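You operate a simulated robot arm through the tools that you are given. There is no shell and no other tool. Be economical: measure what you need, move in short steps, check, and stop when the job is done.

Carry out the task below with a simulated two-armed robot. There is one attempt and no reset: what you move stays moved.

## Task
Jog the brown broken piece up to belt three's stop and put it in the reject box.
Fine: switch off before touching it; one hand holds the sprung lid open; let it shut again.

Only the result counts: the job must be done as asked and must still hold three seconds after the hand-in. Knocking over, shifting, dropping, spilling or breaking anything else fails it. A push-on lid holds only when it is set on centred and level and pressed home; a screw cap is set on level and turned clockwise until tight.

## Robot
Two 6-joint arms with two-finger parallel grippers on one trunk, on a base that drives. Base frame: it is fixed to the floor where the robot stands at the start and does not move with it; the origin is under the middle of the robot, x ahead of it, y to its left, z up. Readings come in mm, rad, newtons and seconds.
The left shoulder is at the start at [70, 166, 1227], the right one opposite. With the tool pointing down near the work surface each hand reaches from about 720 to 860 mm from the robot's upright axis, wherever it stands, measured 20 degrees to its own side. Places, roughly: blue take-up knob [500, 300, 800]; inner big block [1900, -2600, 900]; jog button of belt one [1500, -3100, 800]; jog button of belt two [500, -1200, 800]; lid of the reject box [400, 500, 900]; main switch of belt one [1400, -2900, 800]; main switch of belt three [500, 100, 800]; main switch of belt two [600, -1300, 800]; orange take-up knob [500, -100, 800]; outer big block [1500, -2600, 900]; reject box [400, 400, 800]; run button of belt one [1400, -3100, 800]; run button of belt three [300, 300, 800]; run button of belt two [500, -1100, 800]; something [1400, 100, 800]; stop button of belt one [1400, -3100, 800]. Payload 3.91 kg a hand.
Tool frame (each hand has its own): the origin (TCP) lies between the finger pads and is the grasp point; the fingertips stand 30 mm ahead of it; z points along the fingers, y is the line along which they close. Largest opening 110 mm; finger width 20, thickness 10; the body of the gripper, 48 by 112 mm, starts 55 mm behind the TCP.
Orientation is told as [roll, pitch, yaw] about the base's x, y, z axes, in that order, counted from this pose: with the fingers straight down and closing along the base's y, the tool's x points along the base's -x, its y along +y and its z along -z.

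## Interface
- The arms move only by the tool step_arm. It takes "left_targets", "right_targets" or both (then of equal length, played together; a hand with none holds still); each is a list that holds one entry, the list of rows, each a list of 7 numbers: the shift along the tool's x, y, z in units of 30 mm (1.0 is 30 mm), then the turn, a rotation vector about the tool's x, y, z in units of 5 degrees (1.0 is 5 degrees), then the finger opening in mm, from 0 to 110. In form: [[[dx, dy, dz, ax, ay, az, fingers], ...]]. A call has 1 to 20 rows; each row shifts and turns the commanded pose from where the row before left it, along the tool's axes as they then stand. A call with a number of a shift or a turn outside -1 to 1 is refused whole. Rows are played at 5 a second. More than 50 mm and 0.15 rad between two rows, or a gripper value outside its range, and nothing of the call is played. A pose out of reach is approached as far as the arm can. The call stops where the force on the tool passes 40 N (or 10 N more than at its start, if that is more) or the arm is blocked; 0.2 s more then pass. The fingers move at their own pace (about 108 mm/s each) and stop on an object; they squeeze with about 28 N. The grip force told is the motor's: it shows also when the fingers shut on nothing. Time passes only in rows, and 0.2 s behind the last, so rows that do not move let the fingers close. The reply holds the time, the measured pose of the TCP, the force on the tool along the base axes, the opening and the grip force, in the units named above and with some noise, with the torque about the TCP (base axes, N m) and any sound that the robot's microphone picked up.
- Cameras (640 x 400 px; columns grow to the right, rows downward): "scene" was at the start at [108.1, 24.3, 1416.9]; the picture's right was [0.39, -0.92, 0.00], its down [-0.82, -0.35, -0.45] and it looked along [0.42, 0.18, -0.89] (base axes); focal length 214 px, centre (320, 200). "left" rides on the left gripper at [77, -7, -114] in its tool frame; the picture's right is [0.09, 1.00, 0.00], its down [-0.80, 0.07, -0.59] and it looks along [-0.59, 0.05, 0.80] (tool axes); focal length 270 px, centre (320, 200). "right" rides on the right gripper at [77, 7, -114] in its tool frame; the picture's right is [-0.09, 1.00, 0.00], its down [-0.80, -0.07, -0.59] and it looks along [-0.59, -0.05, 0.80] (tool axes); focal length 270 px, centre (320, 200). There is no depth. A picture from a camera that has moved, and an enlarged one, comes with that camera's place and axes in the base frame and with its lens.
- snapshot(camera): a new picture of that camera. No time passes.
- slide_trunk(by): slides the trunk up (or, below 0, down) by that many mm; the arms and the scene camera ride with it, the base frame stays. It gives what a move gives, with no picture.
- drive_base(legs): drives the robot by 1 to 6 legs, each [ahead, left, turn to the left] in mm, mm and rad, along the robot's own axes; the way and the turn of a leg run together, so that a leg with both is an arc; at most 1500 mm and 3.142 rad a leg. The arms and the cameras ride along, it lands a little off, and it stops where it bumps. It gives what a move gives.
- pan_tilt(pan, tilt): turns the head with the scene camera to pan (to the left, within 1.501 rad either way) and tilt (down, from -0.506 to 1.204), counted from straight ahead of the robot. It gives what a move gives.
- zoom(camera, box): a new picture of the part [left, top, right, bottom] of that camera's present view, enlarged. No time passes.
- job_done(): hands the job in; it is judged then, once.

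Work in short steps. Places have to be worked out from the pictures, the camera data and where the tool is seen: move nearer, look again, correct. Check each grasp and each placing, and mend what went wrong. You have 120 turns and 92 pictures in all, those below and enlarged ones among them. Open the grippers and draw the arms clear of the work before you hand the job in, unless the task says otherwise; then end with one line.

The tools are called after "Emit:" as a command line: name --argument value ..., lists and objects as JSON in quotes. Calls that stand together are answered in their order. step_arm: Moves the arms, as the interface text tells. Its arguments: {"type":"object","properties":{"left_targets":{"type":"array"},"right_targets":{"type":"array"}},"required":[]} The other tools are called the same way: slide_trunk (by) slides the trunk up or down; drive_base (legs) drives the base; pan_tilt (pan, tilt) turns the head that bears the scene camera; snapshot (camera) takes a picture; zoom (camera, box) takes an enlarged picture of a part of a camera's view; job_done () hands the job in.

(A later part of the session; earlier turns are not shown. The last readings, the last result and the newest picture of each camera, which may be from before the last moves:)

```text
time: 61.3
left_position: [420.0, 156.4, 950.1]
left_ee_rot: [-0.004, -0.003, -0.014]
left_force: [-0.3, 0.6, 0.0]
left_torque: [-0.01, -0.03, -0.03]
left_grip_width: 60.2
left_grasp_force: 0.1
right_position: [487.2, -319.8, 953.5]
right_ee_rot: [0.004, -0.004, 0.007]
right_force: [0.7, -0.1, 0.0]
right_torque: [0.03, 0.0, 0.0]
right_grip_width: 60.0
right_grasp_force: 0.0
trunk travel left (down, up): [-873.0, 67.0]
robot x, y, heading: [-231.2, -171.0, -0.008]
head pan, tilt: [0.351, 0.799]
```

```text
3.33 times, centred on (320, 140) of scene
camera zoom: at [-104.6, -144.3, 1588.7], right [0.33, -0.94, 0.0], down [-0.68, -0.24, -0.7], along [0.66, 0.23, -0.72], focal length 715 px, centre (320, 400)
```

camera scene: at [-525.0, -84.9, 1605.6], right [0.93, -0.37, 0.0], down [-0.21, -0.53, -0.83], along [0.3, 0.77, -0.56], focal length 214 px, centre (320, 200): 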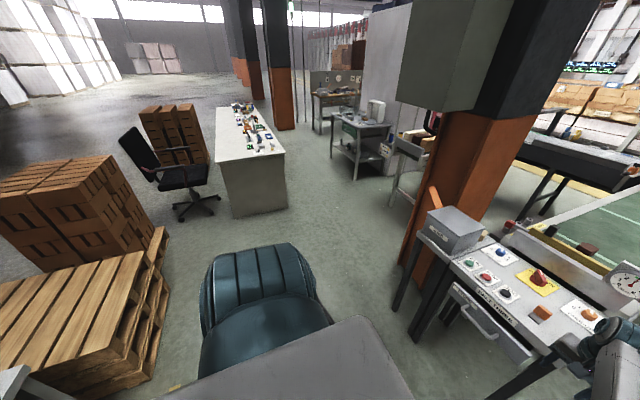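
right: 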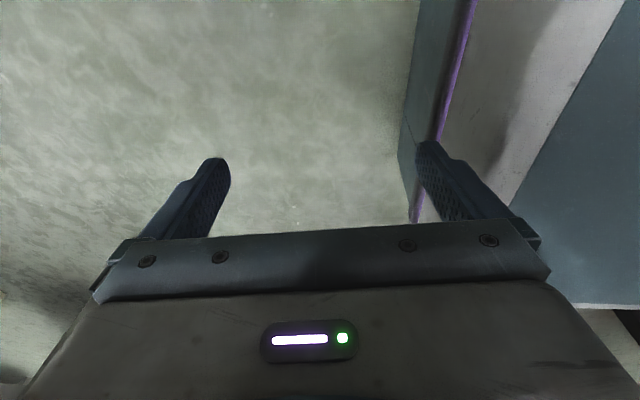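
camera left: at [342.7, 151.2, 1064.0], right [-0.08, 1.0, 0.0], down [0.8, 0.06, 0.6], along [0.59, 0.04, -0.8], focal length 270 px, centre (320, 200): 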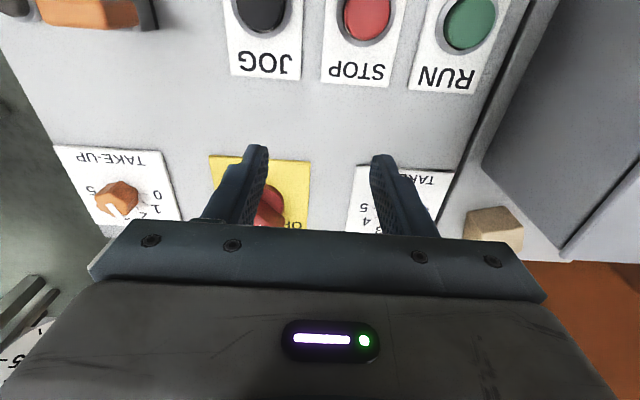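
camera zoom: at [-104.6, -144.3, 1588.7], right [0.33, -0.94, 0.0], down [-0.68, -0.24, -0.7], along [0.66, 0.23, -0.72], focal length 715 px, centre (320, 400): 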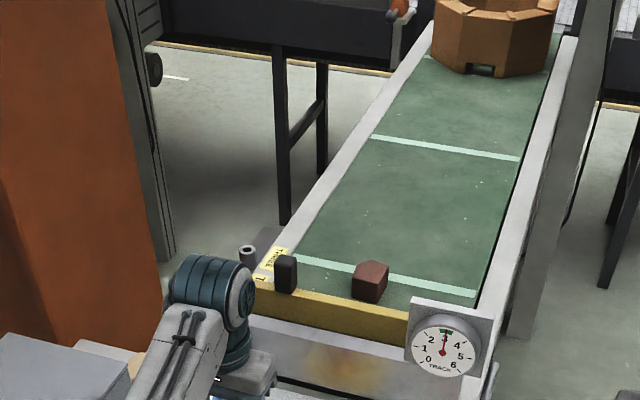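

The arm hides the panel in that view. I bring the left hand directly above the switch and use its own camera.

Emit:
step_arm --left_targets '[[[-0.94, -0.43, 0, 0, 0, 0, 90], [-0.94, -0.43, 0, 0, 0, 0, 90], [-0.94, -0.43, 0, 0, 0, 0, 90], [-0.94, -0.43, 0, 0, 0, 0, 90]]]'

Emit:
snapshot --camera "left"

```text
time: 62.3
left_position: [535.9, 106.0, 950.9]
left_ee_rot: [-0.002, -0.001, -0.014]
left_force: [-0.1, -0.1, -0.1]
left_torque: [0.02, 0.03, 0.0]
left_grip_width: 90.0
left_grasp_force: 0.0
right_position: [488.5, -319.9, 952.4]
right_ee_rot: [0.004, -0.003, 0.007]
right_force: [0.0, -1.6, -0.4]
right_torque: [0.04, -0.05, 0.0]
right_grip_width: 60.1
right_grasp_force: 0.2
trunk travel left (down, up): [-873.0, 67.0]
robot x, y, heading: [-231.4, -169.3, -0.012]
head pan, tilt: [0.351, 0.799]
```

```text
70 pictures are left
camera left: at [459.2, 100.8, 1064.6], right [-0.08, 1.0, 0.0], down [0.8, 0.06, 0.59], along [0.59, 0.04, -0.8], focal length 270 px, centre (320, 200)
```

left: 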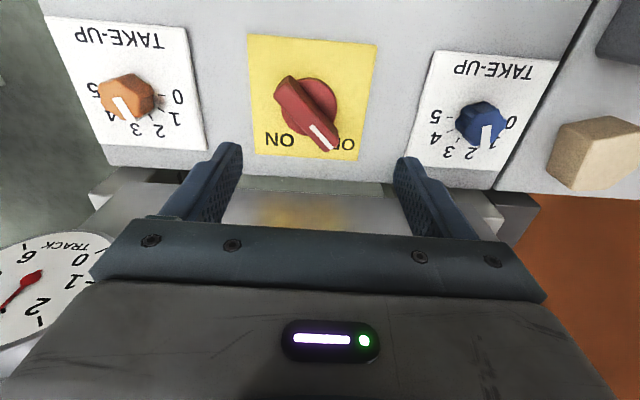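

The handle points to OFF, about 33° left of straight ahead, with its pivot near (536, 98). I yaw the gripper to match, narrow the fingers and descend around it.

Emit:
step_arm --left_targets '[[[0, -0.27, 0, 0, 0, 0, 60], [0, 0, 0, 0, 0, -0.9, 60], [0, 0, 0.4, 0, 0, -0.9, 60], [0, 0, 0.4, 0, 0, -0.9, 60], [0, 0, 0.4, 0, 0, -0.9, 60], [0, 0, 0.4, 0, 0, -0.9, 60], [0, 0, 0.4, 0, 0, -0.9, 60], [0, 0, 0.4, 0, 0, -0.9, 60], [0, 0, 0.4, 0, 0, -0.9, 60]]]'

Emit:
snapshot --camera "left"

```text
time: 64.3
left_position: [532.7, 94.5, 863.7]
left_ee_rot: [-0.003, 0.0, 0.616]
left_force: [0.1, 0.1, -0.4]
left_torque: [-0.02, 0.05, 0.01]
left_grip_width: 59.8
left_grasp_force: 0.0
right_position: [488.3, -319.8, 953.2]
right_ee_rot: [0.003, -0.004, 0.007]
right_force: [0.0, 0.0, -0.5]
right_torque: [0.01, -0.01, 0.0]
right_grip_width: 59.8
right_grasp_force: 0.2
trunk travel left (down, up): [-873.0, 67.0]
robot x, y, heading: [-229.5, -169.1, -0.015]
head pan, tilt: [0.351, 0.799]
```

```text
69 pictures are left
camera left: at [473.4, 44.8, 978.0], right [-0.65, 0.76, 0.0], down [0.61, 0.52, 0.59], along [0.45, 0.38, -0.8], focal length 270 px, centre (320, 200)
```

left: 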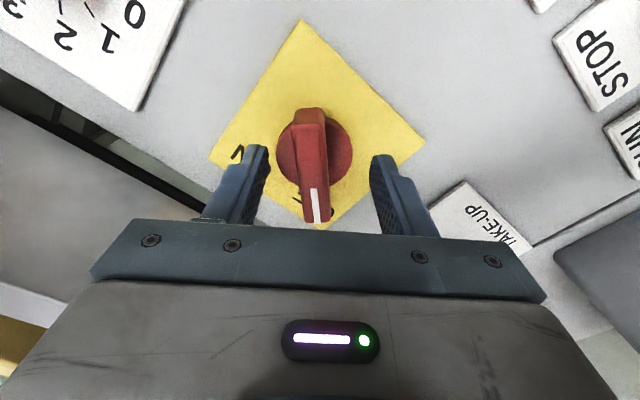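

The handle is aligned and centred between the fingers. I descend about 22 mm and close gently on it.

Emit:
step_arm --left_targets '[[[-0.1, 0, 0.35, 0, 0, 0, 60], [0, 0, 0.35, 0, 0, 0, 60], [0, 0, 0, 0, 0, 0, 30], [0, 0, 0, 0, 0, 0, 5], [0, 0, 0, 0, 0, 0, 5], [0, 0, 0, 0, 0, 0, 5]]]'

```text
time: 65.7
left_position: [531.0, 90.9, 847.7]
left_ee_rot: [-0.003, 0.001, 0.612]
left_force: [11.9, -23.4, 0.3]
left_torque: [-0.54, 0.9, -0.18]
left_grip_width: 17.9
left_grasp_force: 44.2
left hand out of reach, approached as far as the arm can: row 2
right_position: [489.5, -323.2, 950.6]
right_ee_rot: [0.004, -0.002, 0.006]
right_force: [-0.2, -0.6, 0.0]
right_torque: [0.06, -0.03, -0.03]
right_grip_width: 60.2
right_grasp_force: 0.1
trunk travel left (down, up): [-873.0, 67.0]
robot x, y, heading: [-233.7, -168.5, -0.008]
head pan, tilt: [0.351, 0.799]
```

It gripped, but the arm is at its low limit with the trunk raised. I release, lift 110, lower the trunk 110 to regain range, then regrip with a small sideways correction.

Emit:
step_arm --left_targets '[[[0, 0, 0, 0, 0, 0, 60], [0, 0, 0, 0, 0, 0, 60], [0, -0.1, -0.9, 0, 0, 0, 60], [0, 0, -0.9, 0, 0, 0, 60], [0, 0, -0.9, 0, 0, 0, 60], [0, 0, -0.9, 0, 0, 0, 60]]]'

Emit:
slide_trunk --by -100

Emit:
snapshot --camera "left"

```text
time: 67.1
left_position: [527.5, 92.4, 956.6]
left_ee_rot: [-0.002, 0.001, 0.616]
left_force: [0.2, 0.1, -0.6]
left_torque: [0.0, 0.01, -0.04]
left_grip_width: 60.2
left_grasp_force: 0.2
right_position: [487.5, -319.1, 954.0]
right_ee_rot: [0.002, -0.003, 0.005]
right_force: [0.2, 0.7, 0.3]
right_torque: [0.0, -0.03, -0.03]
right_grip_width: 59.8
right_grasp_force: 0.0
trunk travel left (down, up): [-873.0, 67.0]
robot x, y, heading: [-231.1, -169.5, -0.011]
head pan, tilt: [0.351, 0.799]
```

```text
time: 68.5
left_position: [528.5, 93.4, 856.0]
left_ee_rot: [-0.005, 0.001, 0.616]
left_force: [0.8, -0.7, 0.2]
left_torque: [0.01, 0.01, -0.01]
left_grip_width: 60.1
left_grasp_force: 0.1
right_position: [488.6, -320.6, 854.2]
right_ee_rot: [0.001, -0.003, 0.008]
right_force: [0.1, -0.1, 1.0]
right_torque: [-0.02, -0.03, -0.01]
right_grip_width: 59.9
right_grasp_force: 0.0
trunk travel left (down, up): [-773.0, 167.0]
robot x, y, heading: [-230.6, -169.6, -0.016]
head pan, tilt: [0.351, 0.799]
```

```text
68 pictures are left
camera left: at [469.8, 43.9, 970.7], right [-0.65, 0.76, 0.0], down [0.61, 0.52, 0.59], along [0.45, 0.38, -0.8], focal length 270 px, centre (320, 200)
```

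left: 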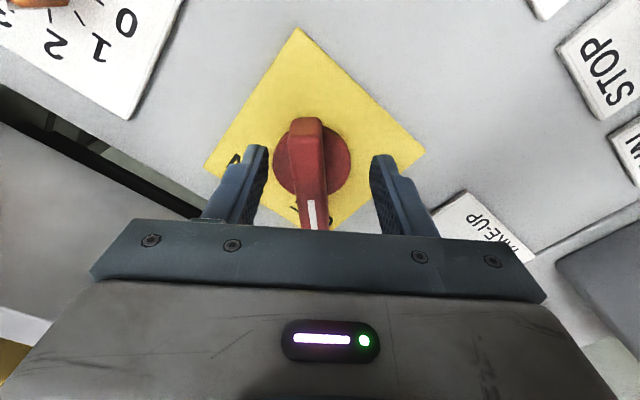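

The handle sits a few mm to one side. I shift slightly, descend and grip.

Emit:
step_arm --left_targets '[[[-0.15, -0.12, 0.3, 0, 0, 0, 60], [0, 0, 0.3, 0, 0, 0, 60], [0, 0, 0, 0, 0, 0, 25], [0, 0, 0, 0, 0, 0, 10], [0, 0, 0, 0, 0, 0, 10]]]'

```text
time: 69.7
left_position: [534.9, 94.0, 837.7]
left_ee_rot: [-0.003, -0.001, 0.616]
left_force: [4.6, -0.6, 1.6]
left_torque: [-0.07, 0.07, -0.03]
left_grip_width: 51.5
left_grasp_force: 44.7
right_position: [488.0, -320.0, 853.0]
right_ee_rot: [0.003, -0.004, 0.006]
right_force: [0.0, 0.0, 0.2]
right_torque: [0.01, 0.01, -0.01]
right_grip_width: 59.9
right_grasp_force: 0.1
trunk travel left (down, up): [-773.0, 167.0]
robot x, y, heading: [-231.8, -169.2, -0.017]
head pan, tilt: [0.351, 0.799]
```

The fingers closed on the round base (51 mm). I open, rise 9 mm and grip the handle blade instead.

Emit:
step_arm --left_targets '[[[0, 0, 0, 0, 0, 0, 60], [0, 0, -0.33, 0, 0, 0, 60], [0, 0, 0, 0, 0, 0, 25], [0, 0, 0, 0, 0, 0, 10], [0, 0, 0, 0, 0, 0, 10], [0, 0, 0, 0, 0, 0, 10]]]'

```text
time: 71.1
left_position: [534.0, 93.0, 848.9]
left_ee_rot: [-0.004, 0.0, 0.616]
left_force: [0.0, -4.5, 0.7]
left_torque: [0.22, 0.6, 0.1]
left_grip_width: 18.1
left_grasp_force: 45.2
right_position: [488.1, -320.0, 853.6]
right_ee_rot: [0.003, -0.003, 0.008]
right_force: [-0.2, -0.6, -0.1]
right_torque: [-0.03, -0.01, 0.02]
right_grip_width: 59.9
right_grasp_force: 0.0
trunk travel left (down, up): [-773.0, 167.0]
robot x, y, heading: [-228.1, -174.2, -0.011]
head pan, tilt: [0.351, 0.799]
```

Blade gripped (18 mm) with little side force. I turn clockwise toward ON, 60° in steps.

Emit:
step_arm --left_targets '[[[0, 0, 0, 0, 0, 1, 10], [0, 0, 0, 0, 0, 1, 10], [0, 0, 0, 0, 0, 1, 10], [0, 0, 0, 0, 0, 1, 10], [0, 0, 0, 0, 0, 1, 10], [0, 0, 0, 0, 0, 1, 10], [0, 0, 0, 0, 0, 1, 10], [0, 0, 0, 0, 0, 1, 10], [0, 0, 0, 0, 0, 1, 10], [0, 0, 0, 0, 0, 1, 10], [0, 0, 0, 0, 0, 1, 10], [0, 0, 0, 0, 0, 1, 10]]]'

Emit:
snapshot --camera "left"

```text
time: 73.7
left_position: [533.5, 100.4, 847.7]
left_ee_rot: [-0.002, -0.005, -0.432]
left_force: [2.7, 29.6, 7.4]
left_torque: [0.8, 1.0, 0.15]
left_grip_width: 18.2
left_grasp_force: 45.0
right_position: [488.0, -316.3, 853.9]
right_ee_rot: [-0.001, -0.004, 0.007]
right_force: [-0.1, -0.2, 0.3]
right_torque: [0.02, -0.01, -0.02]
right_grip_width: 60.0
right_grasp_force: 0.1
trunk travel left (down, up): [-773.0, 167.0]
robot x, y, heading: [-231.6, -168.8, -0.018]
head pan, tilt: [0.351, 0.799]
```

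```text
67 pictures are left
camera left: at [461.2, 125.5, 962.2], right [0.34, 0.94, 0.0], down [0.76, -0.27, 0.6], along [0.56, -0.2, -0.8], focal length 270 px, centre (320, 200)
```

left: 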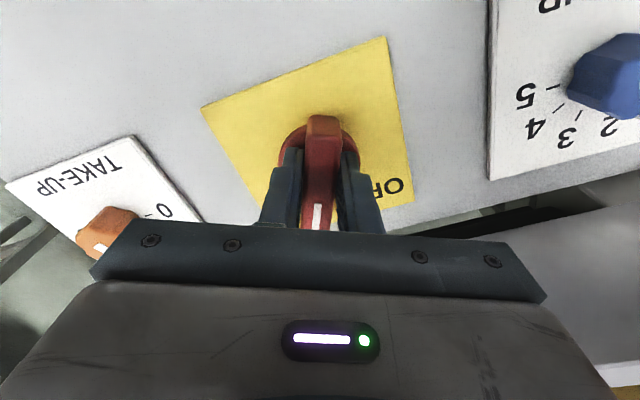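

It turned 60° and the side force shows the pivot is slightly more to +y. I ease that way and continue turning until it meets a stop.

Emit:
step_arm --left_targets '[[[0, 0.13, 0, 0, 0, 0, 10], [0, 0, 0, 0, 0, 0.7, 10], [0, 0, 0, 0, 0, 0.7, 10], [0, 0, 0, 0, 0, 0.7, 10], [0, 0, 0, 0, 0, 0, 10]]]'

Emit:
snapshot --camera "left"

```text
time: 74.9
left_position: [535.0, 100.8, 848.0]
left_ee_rot: [-0.002, -0.003, -0.613]
left_force: [-5.3, 23.7, 4.6]
left_torque: [0.88, 0.11, -0.02]
left_grip_width: 18.0
left_grasp_force: 44.8
right_position: [486.6, -315.9, 855.2]
right_ee_rot: [-0.002, -0.004, 0.007]
right_force: [0.3, 0.1, -0.1]
right_torque: [-0.01, 0.02, 0.02]
right_grip_width: 60.0
right_grasp_force: 0.0
trunk travel left (down, up): [-773.0, 167.0]
robot x, y, heading: [-231.3, -168.7, -0.013]
head pan, tilt: [0.351, 0.799]
```

```text
66 pictures are left
camera left: at [468.0, 139.7, 962.2], right [0.5, 0.86, 0.0], down [0.69, -0.4, 0.6], along [0.52, -0.3, -0.8], focal length 270 px, centre (320, 200)
```

left: 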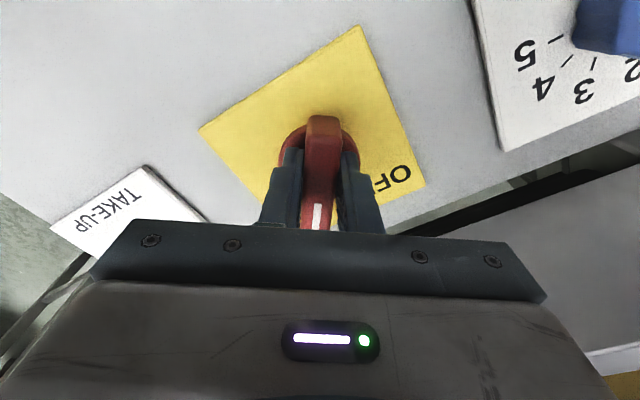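

It is now symmetric to the OFF position, with no stop torque yet. I turn another 6° to feel for the stop, then release and look.

Emit:
step_arm --left_targets '[[[0, 0, 0, 0, 0, 0.6, 10], [0, 0, 0, 0, 0, 0.6, 10], [0, 0, 0, 0, 0, 0, 10]]]'

Emit:
step_arm --left_targets '[[[0, 0, 0, 0, 0, 0, 60], [0, 0, 0, 0, 0, 0, 60], [0, 0, -0.8, 0, 0, 0, 60], [0, 0, -0.8, 0, 0, 0, 60], [0, 0, -0.8, 0, 0, 0, 60]]]'

Emit:
snapshot --camera "left"

```text
time: 75.7
left_position: [533.8, 100.5, 848.2]
left_ee_rot: [0.0, -0.002, -0.719]
left_force: [-2.5, 26.1, 6.8]
left_torque: [0.84, 0.67, 0.03]
left_grip_width: 17.8
left_grasp_force: 45.0
right_position: [487.4, -315.0, 855.2]
right_ee_rot: [-0.002, -0.006, 0.006]
right_force: [0.6, 0.6, 0.2]
right_torque: [0.0, 0.0, -0.05]
right_grip_width: 59.9
right_grasp_force: 0.0
trunk travel left (down, up): [-773.0, 167.0]
robot x, y, heading: [-232.6, -174.7, -0.012]
head pan, tilt: [0.351, 0.799]
```

```text
time: 76.9
left_position: [534.8, 97.5, 920.7]
left_ee_rot: [-0.002, -0.003, -0.72]
left_force: [0.5, -0.3, -1.0]
left_torque: [0.01, 0.0, 0.02]
left_grip_width: 60.1
left_grasp_force: 0.1
right_position: [488.6, -320.3, 854.4]
right_ee_rot: [0.001, -0.004, 0.008]
right_force: [0.7, 0.1, -0.3]
right_torque: [0.02, 0.0, 0.01]
right_grip_width: 60.3
right_grasp_force: 0.0
trunk travel left (down, up): [-773.0, 167.0]
robot x, y, heading: [-228.6, -174.5, -0.016]
head pan, tilt: [0.351, 0.799]
```

```text
65 pictures are left
camera left: at [472.7, 143.6, 1034.3], right [0.59, 0.81, 0.0], down [0.65, -0.47, 0.6], along [0.48, -0.35, -0.8], focal length 270 px, centre (320, 200)
```

left: 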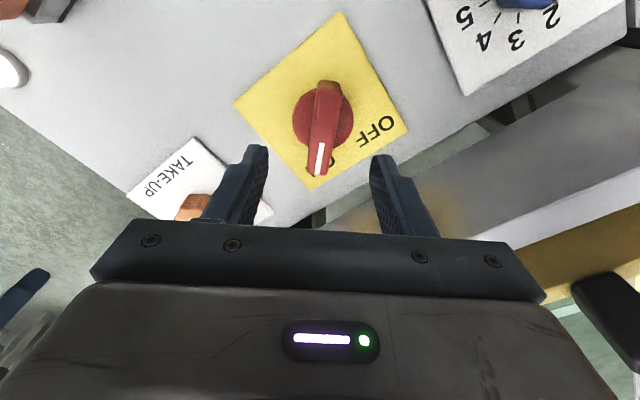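

The switch is on ON and the small lamp at the panel corner is now lit. I back up so the jog button is in reach, and turn the hand straight with the fingers closed.

Emit:
drive_base --legs '[[-175, 0, 0]]'

Emit:
step_arm --left_targets '[[[0, 0, 0, 0, 0, -1, 0], [0, 0, 0, 0, 0, -1, 0], [0, 0, 0, 0, 0, -1, 0], [0, 0, 0, 0, 0, -1, 0], [0, 0, 0, 0, 0, -1, 0], [0, 0, 0, 0, 0, -1, 0], [0, 0, 0, 0, 0, -1, 0], [0, 0, 0, 0, 0, -1, 0]]]'

Emit:
snapshot --camera "left"

Emit:
snapshot --camera "scene"

```text
time: 78.3
left_position: [364.0, 104.4, 917.7]
left_ee_rot: [-0.004, -0.002, -0.715]
left_force: [0.2, 0.2, -0.6]
left_torque: [0.0, 0.01, 0.01]
left_grip_width: 60.0
left_grasp_force: 0.1
right_position: [320.3, -315.1, 851.9]
right_ee_rot: [0.002, 0.0, 0.009]
right_force: [0.4, -0.2, 0.1]
right_torque: [0.0, 0.01, 0.0]
right_grip_width: 60.3
right_grasp_force: 0.1
trunk travel left (down, up): [-773.0, 167.0]
robot x, y, heading: [-396.5, -168.1, -0.01]
head pan, tilt: [0.351, 0.799]
```

```text
time: 80.1
left_position: [363.0, 102.9, 919.7]
left_ee_rot: [-0.002, -0.002, -0.016]
left_force: [0.0, 0.4, -0.1]
left_torque: [0.02, -0.01, 0.01]
left_grip_width: 0.0
left_grasp_force: 28.3
right_position: [318.6, -314.8, 853.2]
right_ee_rot: [0.001, -0.003, 0.01]
right_force: [-0.5, -0.1, 0.4]
right_torque: [0.02, 0.0, 0.01]
right_grip_width: 60.2
right_grasp_force: 0.1
trunk travel left (down, up): [-773.0, 167.0]
robot x, y, heading: [-403.6, -166.9, -0.007]
head pan, tilt: [0.351, 0.799]
```

```text
64 pictures are left
camera left: at [286.3, 96.5, 1034.3], right [-0.07, 1.0, 0.0], down [0.8, 0.06, 0.6], along [0.59, 0.04, -0.8], focal length 270 px, centre (320, 200)
```

left: 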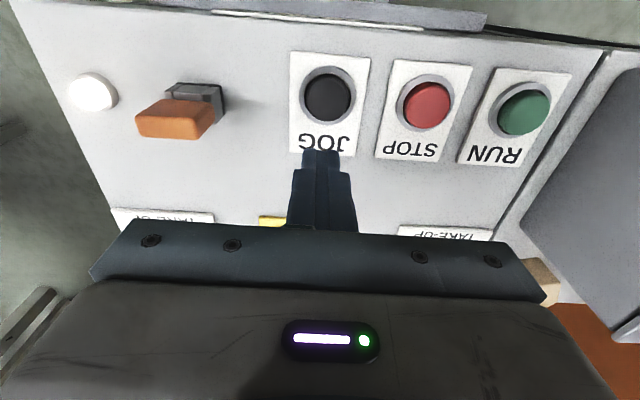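

```text
63 pictures are left
camera scene: at [-275.2, -142.1, 1488.7], right [0.34, -0.94, 0.0], down [-0.68, -0.24, -0.7], along [0.66, 0.23, -0.72], focal length 214 px, centre (320, 200)
```

scene: 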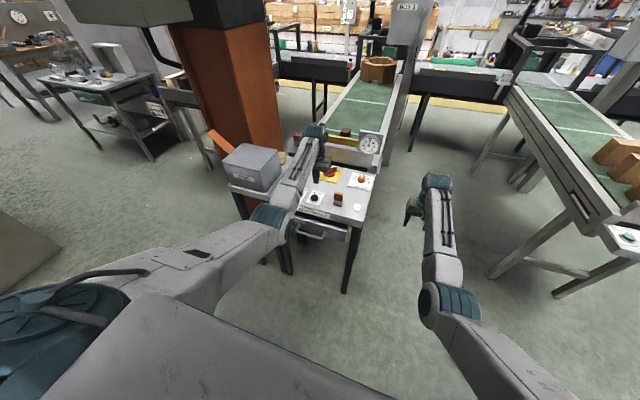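

The jog button is at about (348, 107). I position over it and approach in small steps, with a rise at the end of the call.

Emit:
step_arm --left_targets '[[[0.5, 0.13, 0.5, 0, 0, 0, 0], [0, 0, 0.6, 0, 0, 0, 0], [0, 0, 0.6, 0, 0, 0, 0], [0, 0, 0.5, 0, 0, 0, 0]]]'

Emit:
snapshot --camera "left"

Emit:
zoom --camera "scene" --box '[280, 50, 440, 220]'

```text
time: 81.1
left_position: [347.5, 109.0, 853.8]
left_ee_rot: [-0.003, -0.002, -0.018]
left_force: [-0.1, 0.6, 0.1]
left_torque: [-0.01, 0.01, 0.02]
left_grip_width: 0.0
left_grasp_force: 27.9
right_position: [317.9, -315.0, 853.0]
right_ee_rot: [0.001, -0.003, 0.012]
right_force: [-0.3, 0.3, 0.1]
right_torque: [-0.02, -0.03, 0.01]
right_grip_width: 59.9
right_grasp_force: 0.1
trunk travel left (down, up): [-773.0, 167.0]
robot x, y, heading: [-400.8, -168.0, -0.016]
head pan, tilt: [0.351, 0.799]
```

```text
62 pictures are left
camera left: at [271.7, 103.0, 967.3], right [-0.07, 1.0, 0.0], down [0.8, 0.06, 0.59], along [0.59, 0.04, -0.8], focal length 270 px, centre (320, 200)
```

left: 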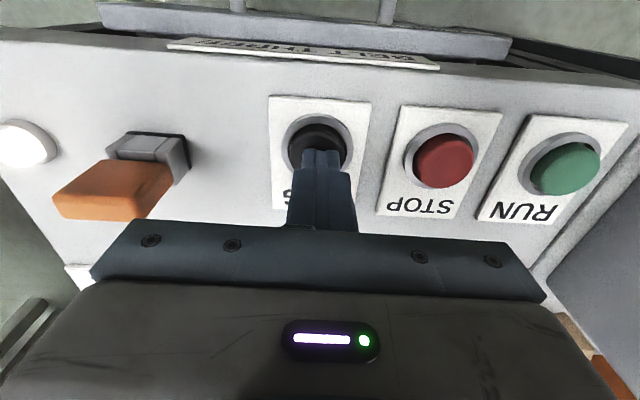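

```text
2.35 times, centred on (360, 135) of scene
camera zoom: at [-275.1, -141.7, 1488.7], right [0.34, -0.94, 0.0], down [-0.68, -0.24, -0.7], along [0.66, 0.23, -0.72], focal length 505 px, centre (226, 353)
```

zoom: 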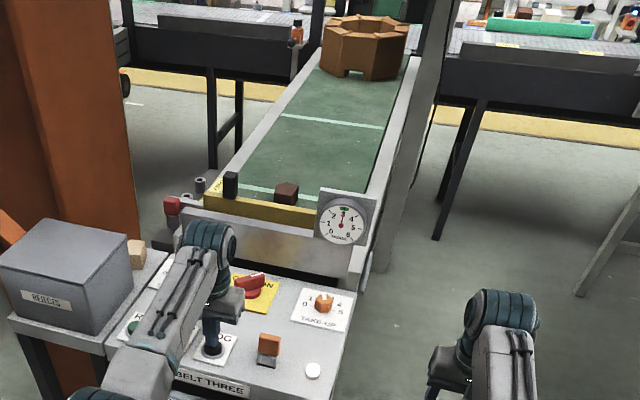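

Nearly centred. I press down in 3 mm steps with a hold and watch the force and the belt.

Emit:
step_arm --left_targets '[[[0.1, -0.08, 0.2, 0, 0, 0, 0], [0, 0, 0.1, 0, 0, 0, 0], [0, 0, 0.1, 0, 0, 0, 0]]]'

```text
time: 81.9
left_position: [344.9, 105.0, 845.6]
left_ee_rot: [-0.001, -0.009, -0.015]
left_force: [7.9, 7.5, 18.7]
left_torque: [0.25, -0.04, -0.05]
left_grip_width: 0.0
left_grasp_force: 28.2
right_position: [316.2, -314.2, 855.2]
right_ee_rot: [0.002, -0.005, 0.011]
right_force: [-0.2, 0.8, 0.3]
right_torque: [0.0, -0.02, 0.01]
right_grip_width: 60.2
right_grasp_force: 0.0
trunk travel left (down, up): [-773.0, 167.0]
robot x, y, heading: [-401.4, -168.6, -0.012]
head pan, tilt: [0.351, 0.799]
heard: click
```

A click at 18.7 N, so the button is pressed. I look at the belt.

Emit:
zoom --camera "scene" --box '[300, 100, 420, 175]'

```text
5.33 times, centred on (360, 138) of scene
camera zoom: at [-277.5, -141.9, 1489.2], right [0.34, -0.94, 0.0], down [-0.67, -0.24, -0.7], along [0.66, 0.23, -0.72], focal length 1144 px, centre (107, 533)
```

zoom: 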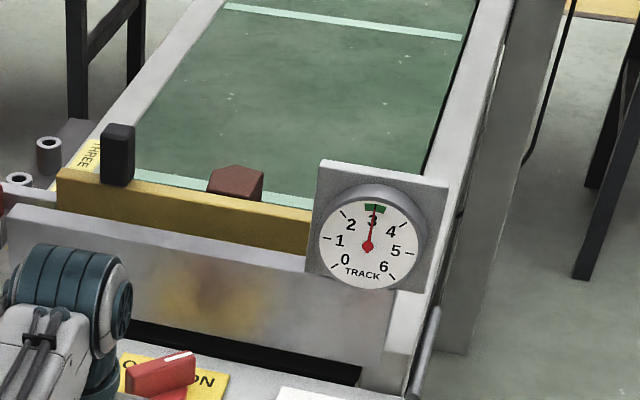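

The belt seems to have advanced, with the piece now low behind the yellow stop. I hold two more rows and compare.

Emit:
step_arm --left_targets '[[[0, 0, 0, 0, 0, 0, 0], [0, 0, 0, 0, 0, 0, 0]]]'

Emit:
zoom --camera "scene" --box '[300, 100, 420, 175]'

```text
time: 82.5
left_position: [343.8, 105.9, 845.5]
left_ee_rot: [0.0, -0.007, -0.014]
left_force: [11.8, 10.7, 25.4]
left_torque: [0.3, -0.24, -0.06]
left_grip_width: 0.0
left_grasp_force: 28.2
right_position: [316.7, -314.0, 854.9]
right_ee_rot: [0.001, -0.006, 0.011]
right_force: [-0.2, -0.3, 0.0]
right_torque: [0.01, 0.0, 0.04]
right_grip_width: 59.9
right_grasp_force: 0.0
trunk travel left (down, up): [-773.0, 167.0]
robot x, y, heading: [-403.1, -168.8, -0.008]
head pan, tilt: [0.351, 0.799]
```

```text
5.33 times, centred on (360, 138) of scene
camera zoom: at [-277.9, -142.0, 1489.1], right [0.34, -0.94, 0.0], down [-0.67, -0.24, -0.7], along [0.66, 0.23, -0.72], focal length 1144 px, centre (107, 533)
```

zoom: 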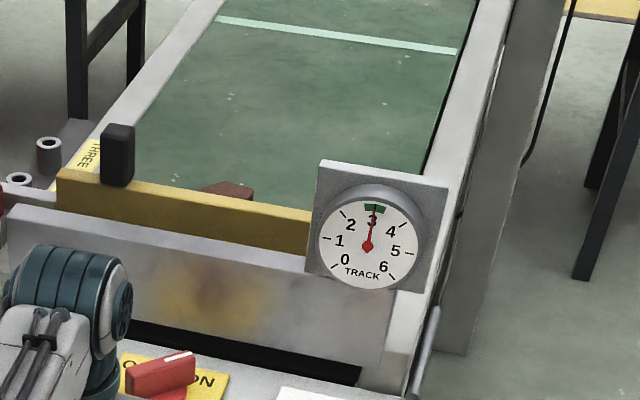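

The belt creeps toward the stop and the piece sinks behind it. I hold for another moment and check whether it has arrived.

Emit:
step_arm --left_targets '[[[0, 0, 0, 0, 0, 0, 0]]]'

Emit:
zoom --camera "scene" --box '[300, 100, 420, 175]'

```text
time: 82.9
left_position: [345.2, 105.5, 844.9]
left_ee_rot: [-0.003, -0.007, -0.016]
left_force: [11.7, 11.4, 25.9]
left_torque: [0.32, -0.23, -0.06]
left_grip_width: 0.0
left_grasp_force: 27.8
right_position: [316.9, -314.4, 855.2]
right_ee_rot: [0.003, -0.007, 0.011]
right_force: [-0.2, -0.4, 0.4]
right_torque: [-0.01, -0.01, 0.0]
right_grip_width: 59.6
right_grasp_force: 0.1
trunk travel left (down, up): [-773.0, 167.0]
robot x, y, heading: [-398.6, -162.7, -0.003]
head pan, tilt: [0.351, 0.799]
```

```text
5.33 times, centred on (360, 138) of scene
camera zoom: at [-278.2, -142.0, 1489.1], right [0.34, -0.94, 0.0], down [-0.67, -0.24, -0.7], along [0.66, 0.23, -0.72], focal length 1144 px, centre (107, 533)
```

zoom: 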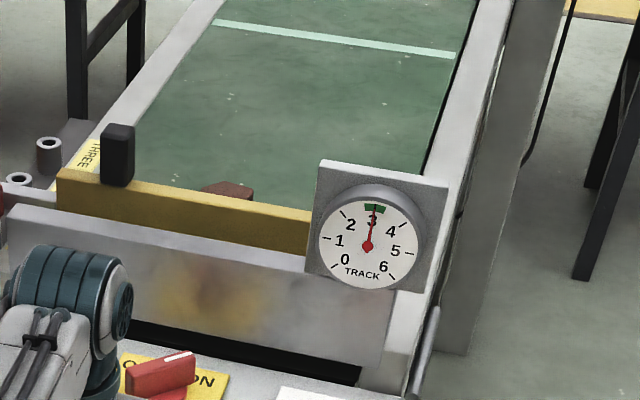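

The line on the belt crept on while the piece stayed put, so it rests against the stop. I release the button.

Emit:
step_arm --left_targets '[[[0, 0, -0.5, 0, 0, 0, 0], [0, 0, -1, 0, 0, 0, 0], [0, 0, -1, 0, 0, 0, 0], [0, 0, -0.5, 0, 0, 0, 60]]]'

Emit:
zoom --camera "scene" --box '[300, 100, 420, 175]'

```text
time: 83.9
left_position: [342.8, 105.0, 930.7]
left_ee_rot: [-0.003, 0.0, -0.016]
left_force: [0.4, 0.3, -1.2]
left_torque: [0.0, 0.04, 0.03]
left_grip_width: 59.7
left_grasp_force: 0.1
right_position: [318.1, -314.2, 852.7]
right_ee_rot: [0.002, -0.004, 0.011]
right_force: [0.2, 0.5, 0.1]
right_torque: [0.0, 0.01, 0.0]
right_grip_width: 59.8
right_grasp_force: 0.1
trunk travel left (down, up): [-773.0, 167.0]
robot x, y, heading: [-400.1, -167.8, -0.009]
head pan, tilt: [0.351, 0.799]
```

```text
5.33 times, centred on (360, 138) of scene
camera zoom: at [-274.9, -142.3, 1488.6], right [0.34, -0.94, 0.0], down [-0.68, -0.24, -0.7], along [0.66, 0.23, -0.72], focal length 1144 px, centre (107, 533)
```

zoom: 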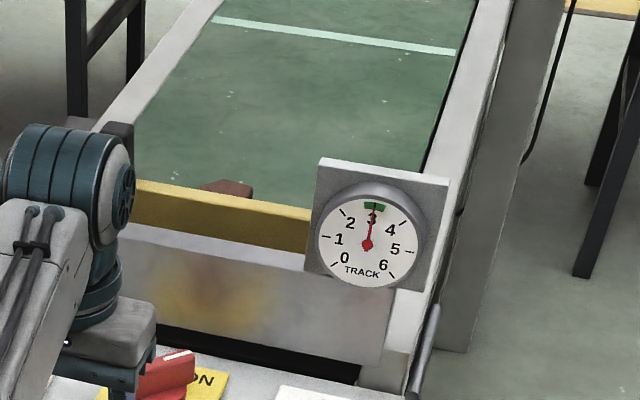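

The belt stands still. Now I switch off: drive forward and bring the left hand over the switch with matching yaw.

Emit:
drive_base --legs '[[172, 0, 0]]'

Emit:
step_arm --left_targets '[[[-0.3, 0, 0.3, 0, 0, 0.9, 60], [0, 0, 0.3, 0, 0, 0.9, 60], [0, 0, 0.3, 0, 0, 0.9, 60], [0, 0, 0.3, 0, 0, 0.9, 60], [0, 0, 0.3, 0, 0, 0.9, 60], [0, 0, 0.3, 0, 0, 0.9, 60], [0, 0, 0.3, 0, 0, 0.9, 60], [0, 0, 0, 0, 0, 0.9, 60]]]'

Emit:
snapshot --camera "left"

```text
time: 85.4
left_position: [510.7, 106.6, 932.8]
left_ee_rot: [-0.003, -0.004, -0.01]
left_force: [0.2, -0.8, -0.3]
left_torque: [-0.01, -0.04, -0.01]
left_grip_width: 59.7
left_grasp_force: 0.1
right_position: [487.3, -312.1, 854.7]
right_ee_rot: [0.001, -0.005, 0.016]
right_force: [0.3, 0.4, 0.0]
right_torque: [0.0, 0.01, -0.04]
right_grip_width: 60.1
right_grasp_force: 0.0
trunk travel left (down, up): [-773.0, 167.0]
robot x, y, heading: [-228.2, -167.3, -0.002]
head pan, tilt: [0.351, 0.799]
```

```text
time: 87.2
left_position: [522.7, 106.9, 867.6]
left_ee_rot: [-0.002, -0.003, -0.643]
left_force: [-0.7, -1.2, 0.5]
left_torque: [0.0, -0.02, 0.01]
left_grip_width: 60.0
left_grasp_force: 0.1
right_position: [489.3, -313.3, 854.1]
right_ee_rot: [0.001, -0.003, 0.016]
right_force: [0.4, 0.4, 0.2]
right_torque: [-0.03, 0.02, 0.0]
right_grip_width: 60.2
right_grasp_force: 0.0
trunk travel left (down, up): [-773.0, 167.0]
robot x, y, heading: [-232.3, -173.5, -0.005]
head pan, tilt: [0.351, 0.799]
```

```text
56 pictures are left
camera left: at [456.8, 147.3, 981.5], right [0.53, 0.85, 0.0], down [0.68, -0.42, 0.6], along [0.51, -0.32, -0.8], focal length 270 px, centre (320, 200)
```

left: 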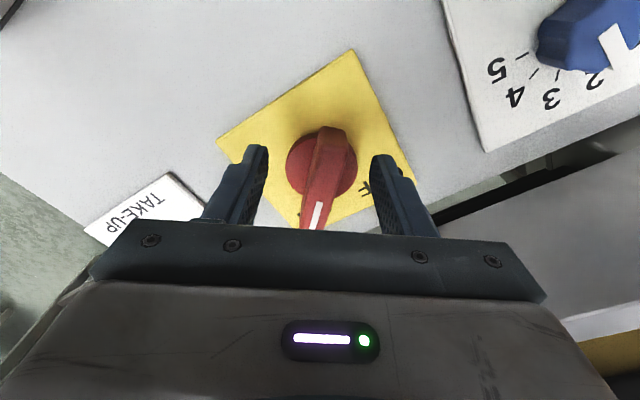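

The handle points to ON at about -47°. I adjust the yaw, centre on the pivot (536, 98), descend and grip the blade.

Emit:
step_arm --left_targets '[[[0, 0, 0, 0, 0, 0.9, 60], [0, 0, 0, 0, 0, 0.9, 60], [-0.52, 0.1, 0, 0, 0, 0, 60], [0, 0, 0.33, 0, 0, 0, 60], [0, 0, 0.33, 0, 0, 0, 60], [0, 0, 0, 0, 0, 0, 25], [0, 0, 0, 0, 0, 0, 10], [0, 0, 0, 0, 0, 0, 10], [0, 0, 0, 0, 0, 0, 10]]]'

```text
time: 89.2
left_position: [536.1, 100.1, 848.2]
left_ee_rot: [0.001, -0.006, -0.796]
left_force: [20.7, 15.1, 6.2]
left_torque: [0.21, -0.58, 0.67]
left_grip_width: 17.8
left_grasp_force: 44.9
right_position: [491.0, -310.5, 851.8]
right_ee_rot: [0.001, -0.003, 0.016]
right_force: [-0.5, -0.8, 0.4]
right_torque: [-0.01, -0.01, 0.0]
right_grip_width: 60.1
right_grasp_force: 0.1
trunk travel left (down, up): [-773.0, 167.0]
robot x, y, heading: [-230.6, -166.9, -0.0]
head pan, tilt: [0.351, 0.799]
```

Gripped. I turn counter-clockwise by 88° back to OFF.

Emit:
step_arm --left_targets '[[[0, 0.08, 0, 0, 0, -1, 10], [0, 0, 0, 0, 0, -1, 10], [0, 0, 0, 0, 0, -1, 10], [0, 0, 0, 0, 0, -1, 10], [0, 0, 0, 0, 0, -1, 10], [0, 0, 0, 0, 0, -1, 10], [0, 0, 0, 0, 0, -1, 10], [0, 0, 0, 0, 0, -1, 10], [0, 0, 0, 0, 0, -1, 10], [0, 0, 0, 0, 0, -1, 10], [0, 0, 0, 0, 0, -1, 10], [0, 0, 0, 0, 0, -1, 10]]]'

Emit:
step_arm --left_targets '[[[0, 0, 0, 0, 0, -1, 10], [0, 0, 0, 0, 0, -1, 10], [0, 0, 0, 0, 0, -1, 10], [0, 0, 0, 0, 0, -1, 10], [0, 0, 0, 0, 0, -1, 10], [0, 0, 0, 0, 0, -0.5, 10], [0, 0, 0, 0, 0, 0, 10]]]'

```text
time: 91.8
left_position: [535.3, 95.1, 848.4]
left_ee_rot: [-0.001, 0.003, 0.25]
left_force: [-16.1, -17.2, -11.8]
left_torque: [0.43, -0.24, 0.0]
left_grip_width: 18.1
left_grasp_force: 45.2
right_position: [487.6, -315.2, 854.1]
right_ee_rot: [0.004, -0.004, 0.014]
right_force: [0.4, -0.2, 0.1]
right_torque: [-0.05, -0.02, -0.01]
right_grip_width: 60.0
right_grasp_force: 0.0
trunk travel left (down, up): [-773.0, 167.0]
robot x, y, heading: [-232.5, -167.1, -0.005]
head pan, tilt: [0.351, 0.799]
```

```text
time: 93.4
left_position: [536.6, 94.2, 847.8]
left_ee_rot: [-0.001, 0.004, 0.728]
left_force: [-16.6, -31.2, -18.8]
left_torque: [-0.51, 1.01, 0.01]
left_grip_width: 18.0
left_grasp_force: 44.6
right_position: [488.5, -316.0, 852.1]
right_ee_rot: [0.007, -0.003, 0.013]
right_force: [-0.4, 0.2, 0.4]
right_torque: [-0.02, -0.01, -0.02]
right_grip_width: 60.2
right_grasp_force: 0.0
trunk travel left (down, up): [-773.0, 167.0]
robot x, y, heading: [-230.4, -172.0, -0.004]
head pan, tilt: [0.351, 0.799]
```

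I release, rise and check the switch and the lamp.

Emit:
step_arm --left_targets '[[[0, 0, 0, 0, 0, 0, 60], [0, 0, 0, 0, 0, 0, 60], [0, 0, -1, 0, 0, 0, 60], [0, 0, -1, 0, 0, 0, 60], [0, 0, -1, 0, 0, 0, 60], [0, 0, -1, 0, 0, 0, 60]]]'

Emit:
snapshot --camera "left"

Emit:
snapshot --camera "scene"

```text
time: 94.8
left_position: [538.7, 98.7, 969.2]
left_ee_rot: [-0.003, 0.002, 0.73]
left_force: [-0.9, 0.0, -0.8]
left_torque: [0.02, 0.01, 0.0]
left_grip_width: 59.9
left_grasp_force: 0.1
right_position: [490.0, -312.3, 853.6]
right_ee_rot: [0.002, -0.004, 0.016]
right_force: [0.1, 0.3, 0.4]
right_torque: [0.0, -0.03, -0.03]
right_grip_width: 60.0
right_grasp_force: 0.0
trunk travel left (down, up): [-773.0, 167.0]
robot x, y, heading: [-230.3, -168.8, -0.002]
head pan, tilt: [0.351, 0.799]
```

```text
55 pictures are left
camera left: at [486.7, 42.0, 1084.2], right [-0.73, 0.68, 0.0], down [0.55, 0.59, 0.59], along [0.41, 0.43, -0.8], focal length 270 px, centre (320, 200)
```

left: 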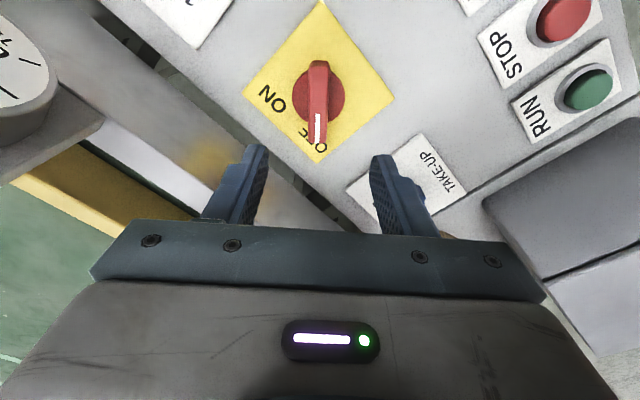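

```text
54 pictures are left
camera scene: at [-105.8, -142.4, 1488.7], right [0.34, -0.94, 0.0], down [-0.67, -0.24, -0.7], along [0.66, 0.24, -0.72], focal length 214 px, centre (320, 200)
```

scene: 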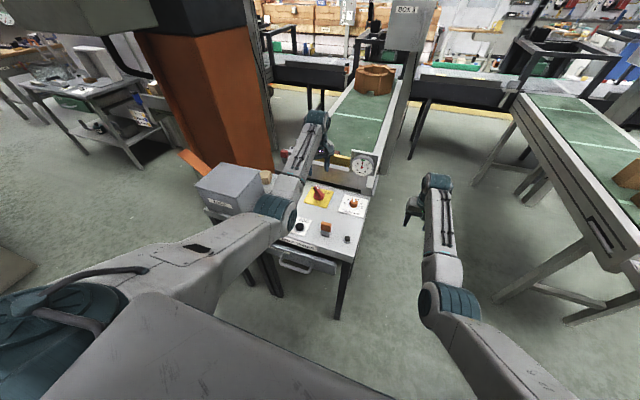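

OFF again with the lamp dark. The belt gauge stands about 1025 high near (642, -71), so for the side approach to the piece I back off first and raise the arms and trunk.

Emit:
drive_base --legs '[[-400, 0, 0], [0, -470, 0]]'

Emit:
slide_trunk --by 165

Emit:
step_arm --left_targets '[[[0, 0, 0, 0, 0, 1, 60], [0, 0, 0, 0, 0, 1, 60], [0, 0, 0, 0, 0, 1, 60], [0, 0, 0, 0, 0, 1, 60], [0, 0, 0, 0, 0, 1, 60], [0, 0, 0, 0, 0, 1, 60], [0, 0, 0, 0, 0, 1, 60], [0, 0, 0, 0, 0, 1, 60]]]' --right_targets '[[[0, 0, -0.7, 0, 0, 0, 100], [0, 0, -0.7, 0, 0, 0, 100], [0, 0, -0.7, 0, 0, 0, 100], [0, 0, -0.7, 0, 0, 0, 100], [0, 0, -0.7, 0, 0, 0, 100], [0, 0, -0.7, 0, 0, 0, 100], [0, 0, -0.7, 0, 0, 0, 100], [0, 0, -0.7, 0, 0, 0, 100]]]'

```text
time: 99.7
left_position: [146.3, -378.5, 968.9]
left_ee_rot: [-0.004, 0.001, 0.731]
left_force: [-0.5, 0.2, -0.2]
left_torque: [-0.03, -0.01, 0.01]
left_grip_width: 60.1
left_grasp_force: 0.1
right_position: [96.9, -789.2, 854.5]
right_ee_rot: [0.002, -0.004, 0.02]
right_force: [0.1, 0.1, 0.0]
right_torque: [0.01, 0.02, 0.0]
right_grip_width: 60.3
right_grasp_force: 0.1
trunk travel left (down, up): [-773.0, 167.0]
robot x, y, heading: [-619.7, -646.7, 0.001]
head pan, tilt: [0.351, 0.799]
```

```text
time: 101.6
left_position: [146.4, -379.2, 1133.6]
left_ee_rot: [-0.002, 0.0, 0.73]
left_force: [0.1, -0.4, -0.3]
left_torque: [0.02, 0.02, 0.0]
left_grip_width: 60.2
left_grasp_force: 0.1
right_position: [96.3, -790.3, 1017.1]
right_ee_rot: [0.002, -0.003, 0.018]
right_force: [0.0, 0.5, -0.1]
right_torque: [0.0, 0.01, 0.02]
right_grip_width: 60.1
right_grasp_force: 0.0
trunk travel left (down, up): [-938.0, 2.0]
robot x, y, heading: [-619.9, -650.7, -0.006]
head pan, tilt: [0.351, 0.799]
```

```text
time: 103.4
left_position: [147.3, -378.6, 1133.3]
left_ee_rot: [-0.002, -0.003, 0.033]
left_force: [-0.4, 0.1, 0.2]
left_torque: [-0.01, 0.02, -0.01]
left_grip_width: 60.1
left_grasp_force: 0.1
right_position: [118.7, -787.4, 1169.9]
right_ee_rot: [0.002, -0.006, 0.019]
right_force: [-0.1, -0.1, 0.1]
right_torque: [-0.02, 0.02, 0.04]
right_grip_width: 100.1
right_grasp_force: 0.1
right hand out of reach, approached as far as the arm can: row 6, 7, 8
trunk travel left (down, up): [-938.0, 2.0]
robot x, y, heading: [-626.6, -650.3, -0.001]
head pan, tilt: [0.351, 0.799]
```

I turn left 90° here in the open, then slide toward the belt with the arms high and stop before the gauge to check.

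Emit:
drive_base --legs '[[0, 0, 1.571], [0, -1000, 0]]'

Emit:
pan_tilt --pan -0.3 --tilt 0.8

Emit:
snapshot --camera "scene"

```text
time: 112.4
left_position: [128.3, 110.4, 1134.1]
left_ee_rot: [-0.005, -0.001, 1.569]
left_force: [-0.7, 0.8, 0.8]
left_torque: [0.0, 0.0, -0.03]
left_grip_width: 59.9
left_grasp_force: 0.2
right_position: [534.7, 66.3, 1168.3]
right_ee_rot: [0.001, -0.004, 1.553]
right_force: [-0.2, -0.3, -0.1]
right_torque: [-0.04, 0.0, 0.01]
right_grip_width: 100.2
right_grasp_force: 0.0
trunk travel left (down, up): [-938.0, 2.0]
robot x, y, heading: [369.9, -668.8, 1.536]
head pan, tilt: [0.351, 0.799]
```

```text
time: 113.4
left_position: [129.7, 110.3, 1134.4]
left_ee_rot: [-0.005, -0.001, 1.57]
left_force: [-0.2, 0.2, 0.0]
left_torque: [0.03, 0.01, 0.01]
left_grip_width: 60.0
left_grasp_force: 0.1
right_position: [536.6, 67.2, 1169.8]
right_ee_rot: [0.003, -0.005, 1.554]
right_force: [0.4, 0.4, 0.0]
right_torque: [0.01, 0.03, 0.0]
right_grip_width: 100.0
right_grasp_force: 0.0
trunk travel left (down, up): [-938.0, 2.0]
robot x, y, heading: [373.1, -669.9, 1.535]
head pan, tilt: [-0.3, 0.799]
```

```text
53 pictures are left
camera scene: at [400.3, -543.9, 1653.7], right [0.94, -0.33, 0.0], down [-0.24, -0.68, -0.7], along [0.23, 0.66, -0.72], focal length 214 px, centre (320, 200)
```

scene: 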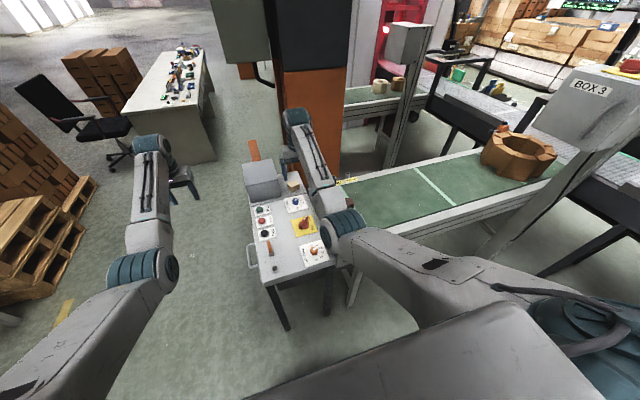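

The right arm stands before the gauge and well above it. I slide on past it toward the piece.

Emit:
drive_base --legs '[[0, -375, 0.033]]'

Emit:
snapshot --camera "right"

Emit:
snapshot --camera "scene"

```text
time: 115.7
left_position: [468.6, 93.8, 1132.7]
left_ee_rot: [-0.005, -0.001, 1.595]
left_force: [-0.2, 0.4, 0.0]
left_torque: [0.0, 0.0, 0.0]
left_grip_width: 60.1
left_grasp_force: 0.0
right_position: [877.6, 63.2, 1169.2]
right_ee_rot: [-0.001, -0.005, 1.579]
right_force: [-0.5, 0.8, 0.1]
right_torque: [-0.02, -0.01, -0.02]
right_grip_width: 99.7
right_grasp_force: 0.2
trunk travel left (down, up): [-938.0, 2.0]
robot x, y, heading: [731.2, -676.2, 1.558]
head pan, tilt: [-0.3, 0.799]
```

```text
52 pictures are left
camera right: at [871.0, -15.2, 1282.9], right [-1.0, 0.08, 0.0], down [0.06, 0.8, 0.6], along [0.05, 0.6, -0.8], focal length 270 px, centre (320, 200)
```

right: 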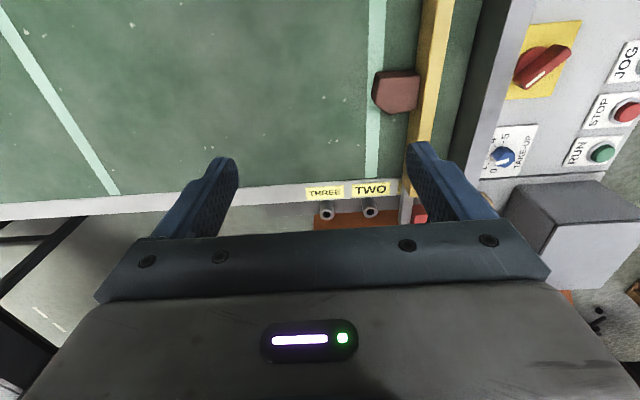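

```text
51 pictures are left
camera scene: at [755.4, -551.8, 1653.7], right [0.95, -0.31, 0.0], down [-0.22, -0.68, -0.7], along [0.22, 0.66, -0.72], focal length 214 px, centre (320, 200)
```

scene: 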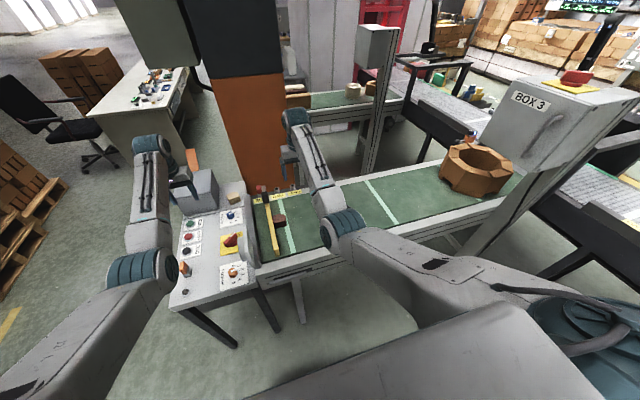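

From here the piece is clearly visible, at about x 758, y 117. I zoom to see whether it touches the stop.

Emit:
zoom --camera "right" --box '[340, 30, 480, 150]'

Emit:
zoom --camera "scene" --box '[220, 170, 320, 260]'

```text
3.33 times, centred on (410, 90) of right
camera zoom: at [871.0, -15.2, 1282.9], right [-1.0, 0.08, 0.0], down [0.06, 0.8, 0.6], along [0.05, 0.6, -0.8], focal length 901 px, centre (20, 567)
```

zoom: 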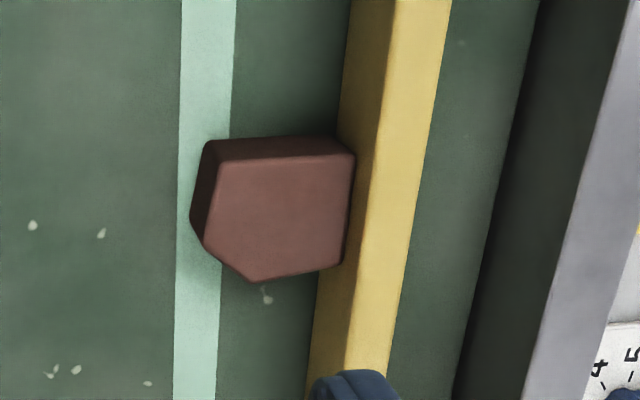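

```text
4.44 times, centred on (270, 215) of scene
camera zoom: at [755.4, -551.8, 1653.7], right [0.95, -0.31, 0.0], down [-0.22, -0.68, -0.7], along [0.22, 0.66, -0.72], focal length 953 px, centre (542, 133)
```

zoom: 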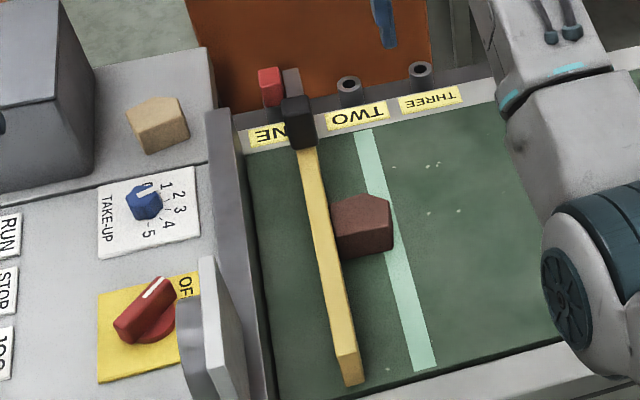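

The piece rests against the yellow stop bar; triangulated, its top centre is near (775, 98, 890). I shift the base 100 to the left so the right hand comes over it and turn the tool 90° to close along y, away from the bar.

Emit:
drive_base --legs '[[36, 103, 0.013]]'

Emit:
step_arm --right_targets '[[[0, 0, 0, 0, 0, 1, 100], [0, 0, 0, 0, 0, 1, 100], [0, 0, 0, 0, 0, 1, 100], [0, 0, 0, 0, 0, 1, 100], [0, 0, 0, 0, 0, 1, 100], [0, 0, 0, 0, 0, 1, 100], [0, 0, 0, 0, 0, 1, 100], [0, 0, 0, 0, 0, 1, 100], [0, 0, 0, 0, 0, 1, 100], [0, 0, 0, 0, 0, 1, 100], [0, 0, 0, 0, 0, 1, 100], [0, 0, 0, 0, 0, 1, 100], [0, 0, 0, 0, 0, 1, 100], [0, 0, 0, 0, 0, 1, 100], [0, 0, 0, 0, 0, 1, 100], [0, 0, 0, 0, 0, 1, 100], [0, 0, 0, 0, 0, 1, 100], [0, 0, 0, 0, 0, 1, 100]]]'

Emit:
snapshot --camera "right"

```text
time: 116.9
left_position: [362.5, 124.6, 1136.6]
left_ee_rot: [0.001, -0.004, 1.608]
left_force: [1.8, -0.8, 0.3]
left_torque: [0.02, 0.02, 0.0]
left_grip_width: 59.8
left_grasp_force: 0.1
right_position: [770.7, 98.8, 1169.0]
right_ee_rot: [0.006, -0.006, 1.592]
right_force: [0.6, 0.1, -0.2]
right_torque: [0.04, 0.02, -0.02]
right_grip_width: 100.1
right_grasp_force: 0.0
trunk travel left (down, up): [-938.0, 2.0]
robot x, y, heading: [633.0, -637.5, 1.571]
head pan, tilt: [-0.3, 0.799]
```

```text
time: 120.7
left_position: [357.6, 126.7, 1133.8]
left_ee_rot: [-0.003, -0.001, 1.607]
left_force: [-0.1, 0.5, 0.9]
left_torque: [-0.03, -0.02, 0.03]
left_grip_width: 60.0
left_grasp_force: 0.1
right_position: [767.9, 100.0, 1170.2]
right_ee_rot: [0.005, 0.001, 0.018]
right_force: [-0.4, 0.1, -0.3]
right_torque: [0.03, 0.03, 0.0]
right_grip_width: 100.1
right_grasp_force: 0.0
trunk travel left (down, up): [-938.0, 2.0]
robot x, y, heading: [631.1, -639.9, 1.579]
head pan, tilt: [-0.3, 0.799]
```

```text
48 pictures are left
camera right: at [690.9, 105.0, 1283.4], right [0.07, 1.0, 0.01], down [0.8, -0.06, 0.59], along [0.59, -0.04, -0.81], focal length 270 px, centre (320, 200)
```

right: 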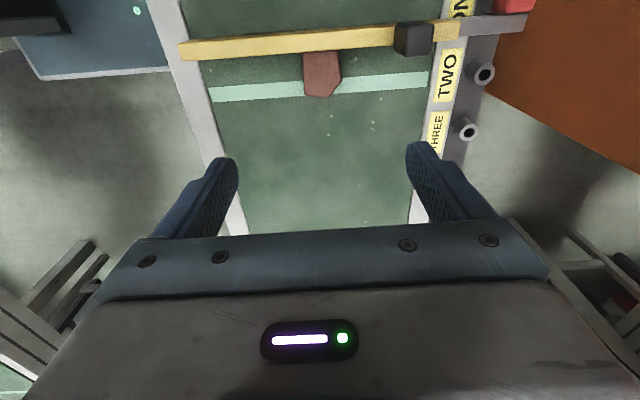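

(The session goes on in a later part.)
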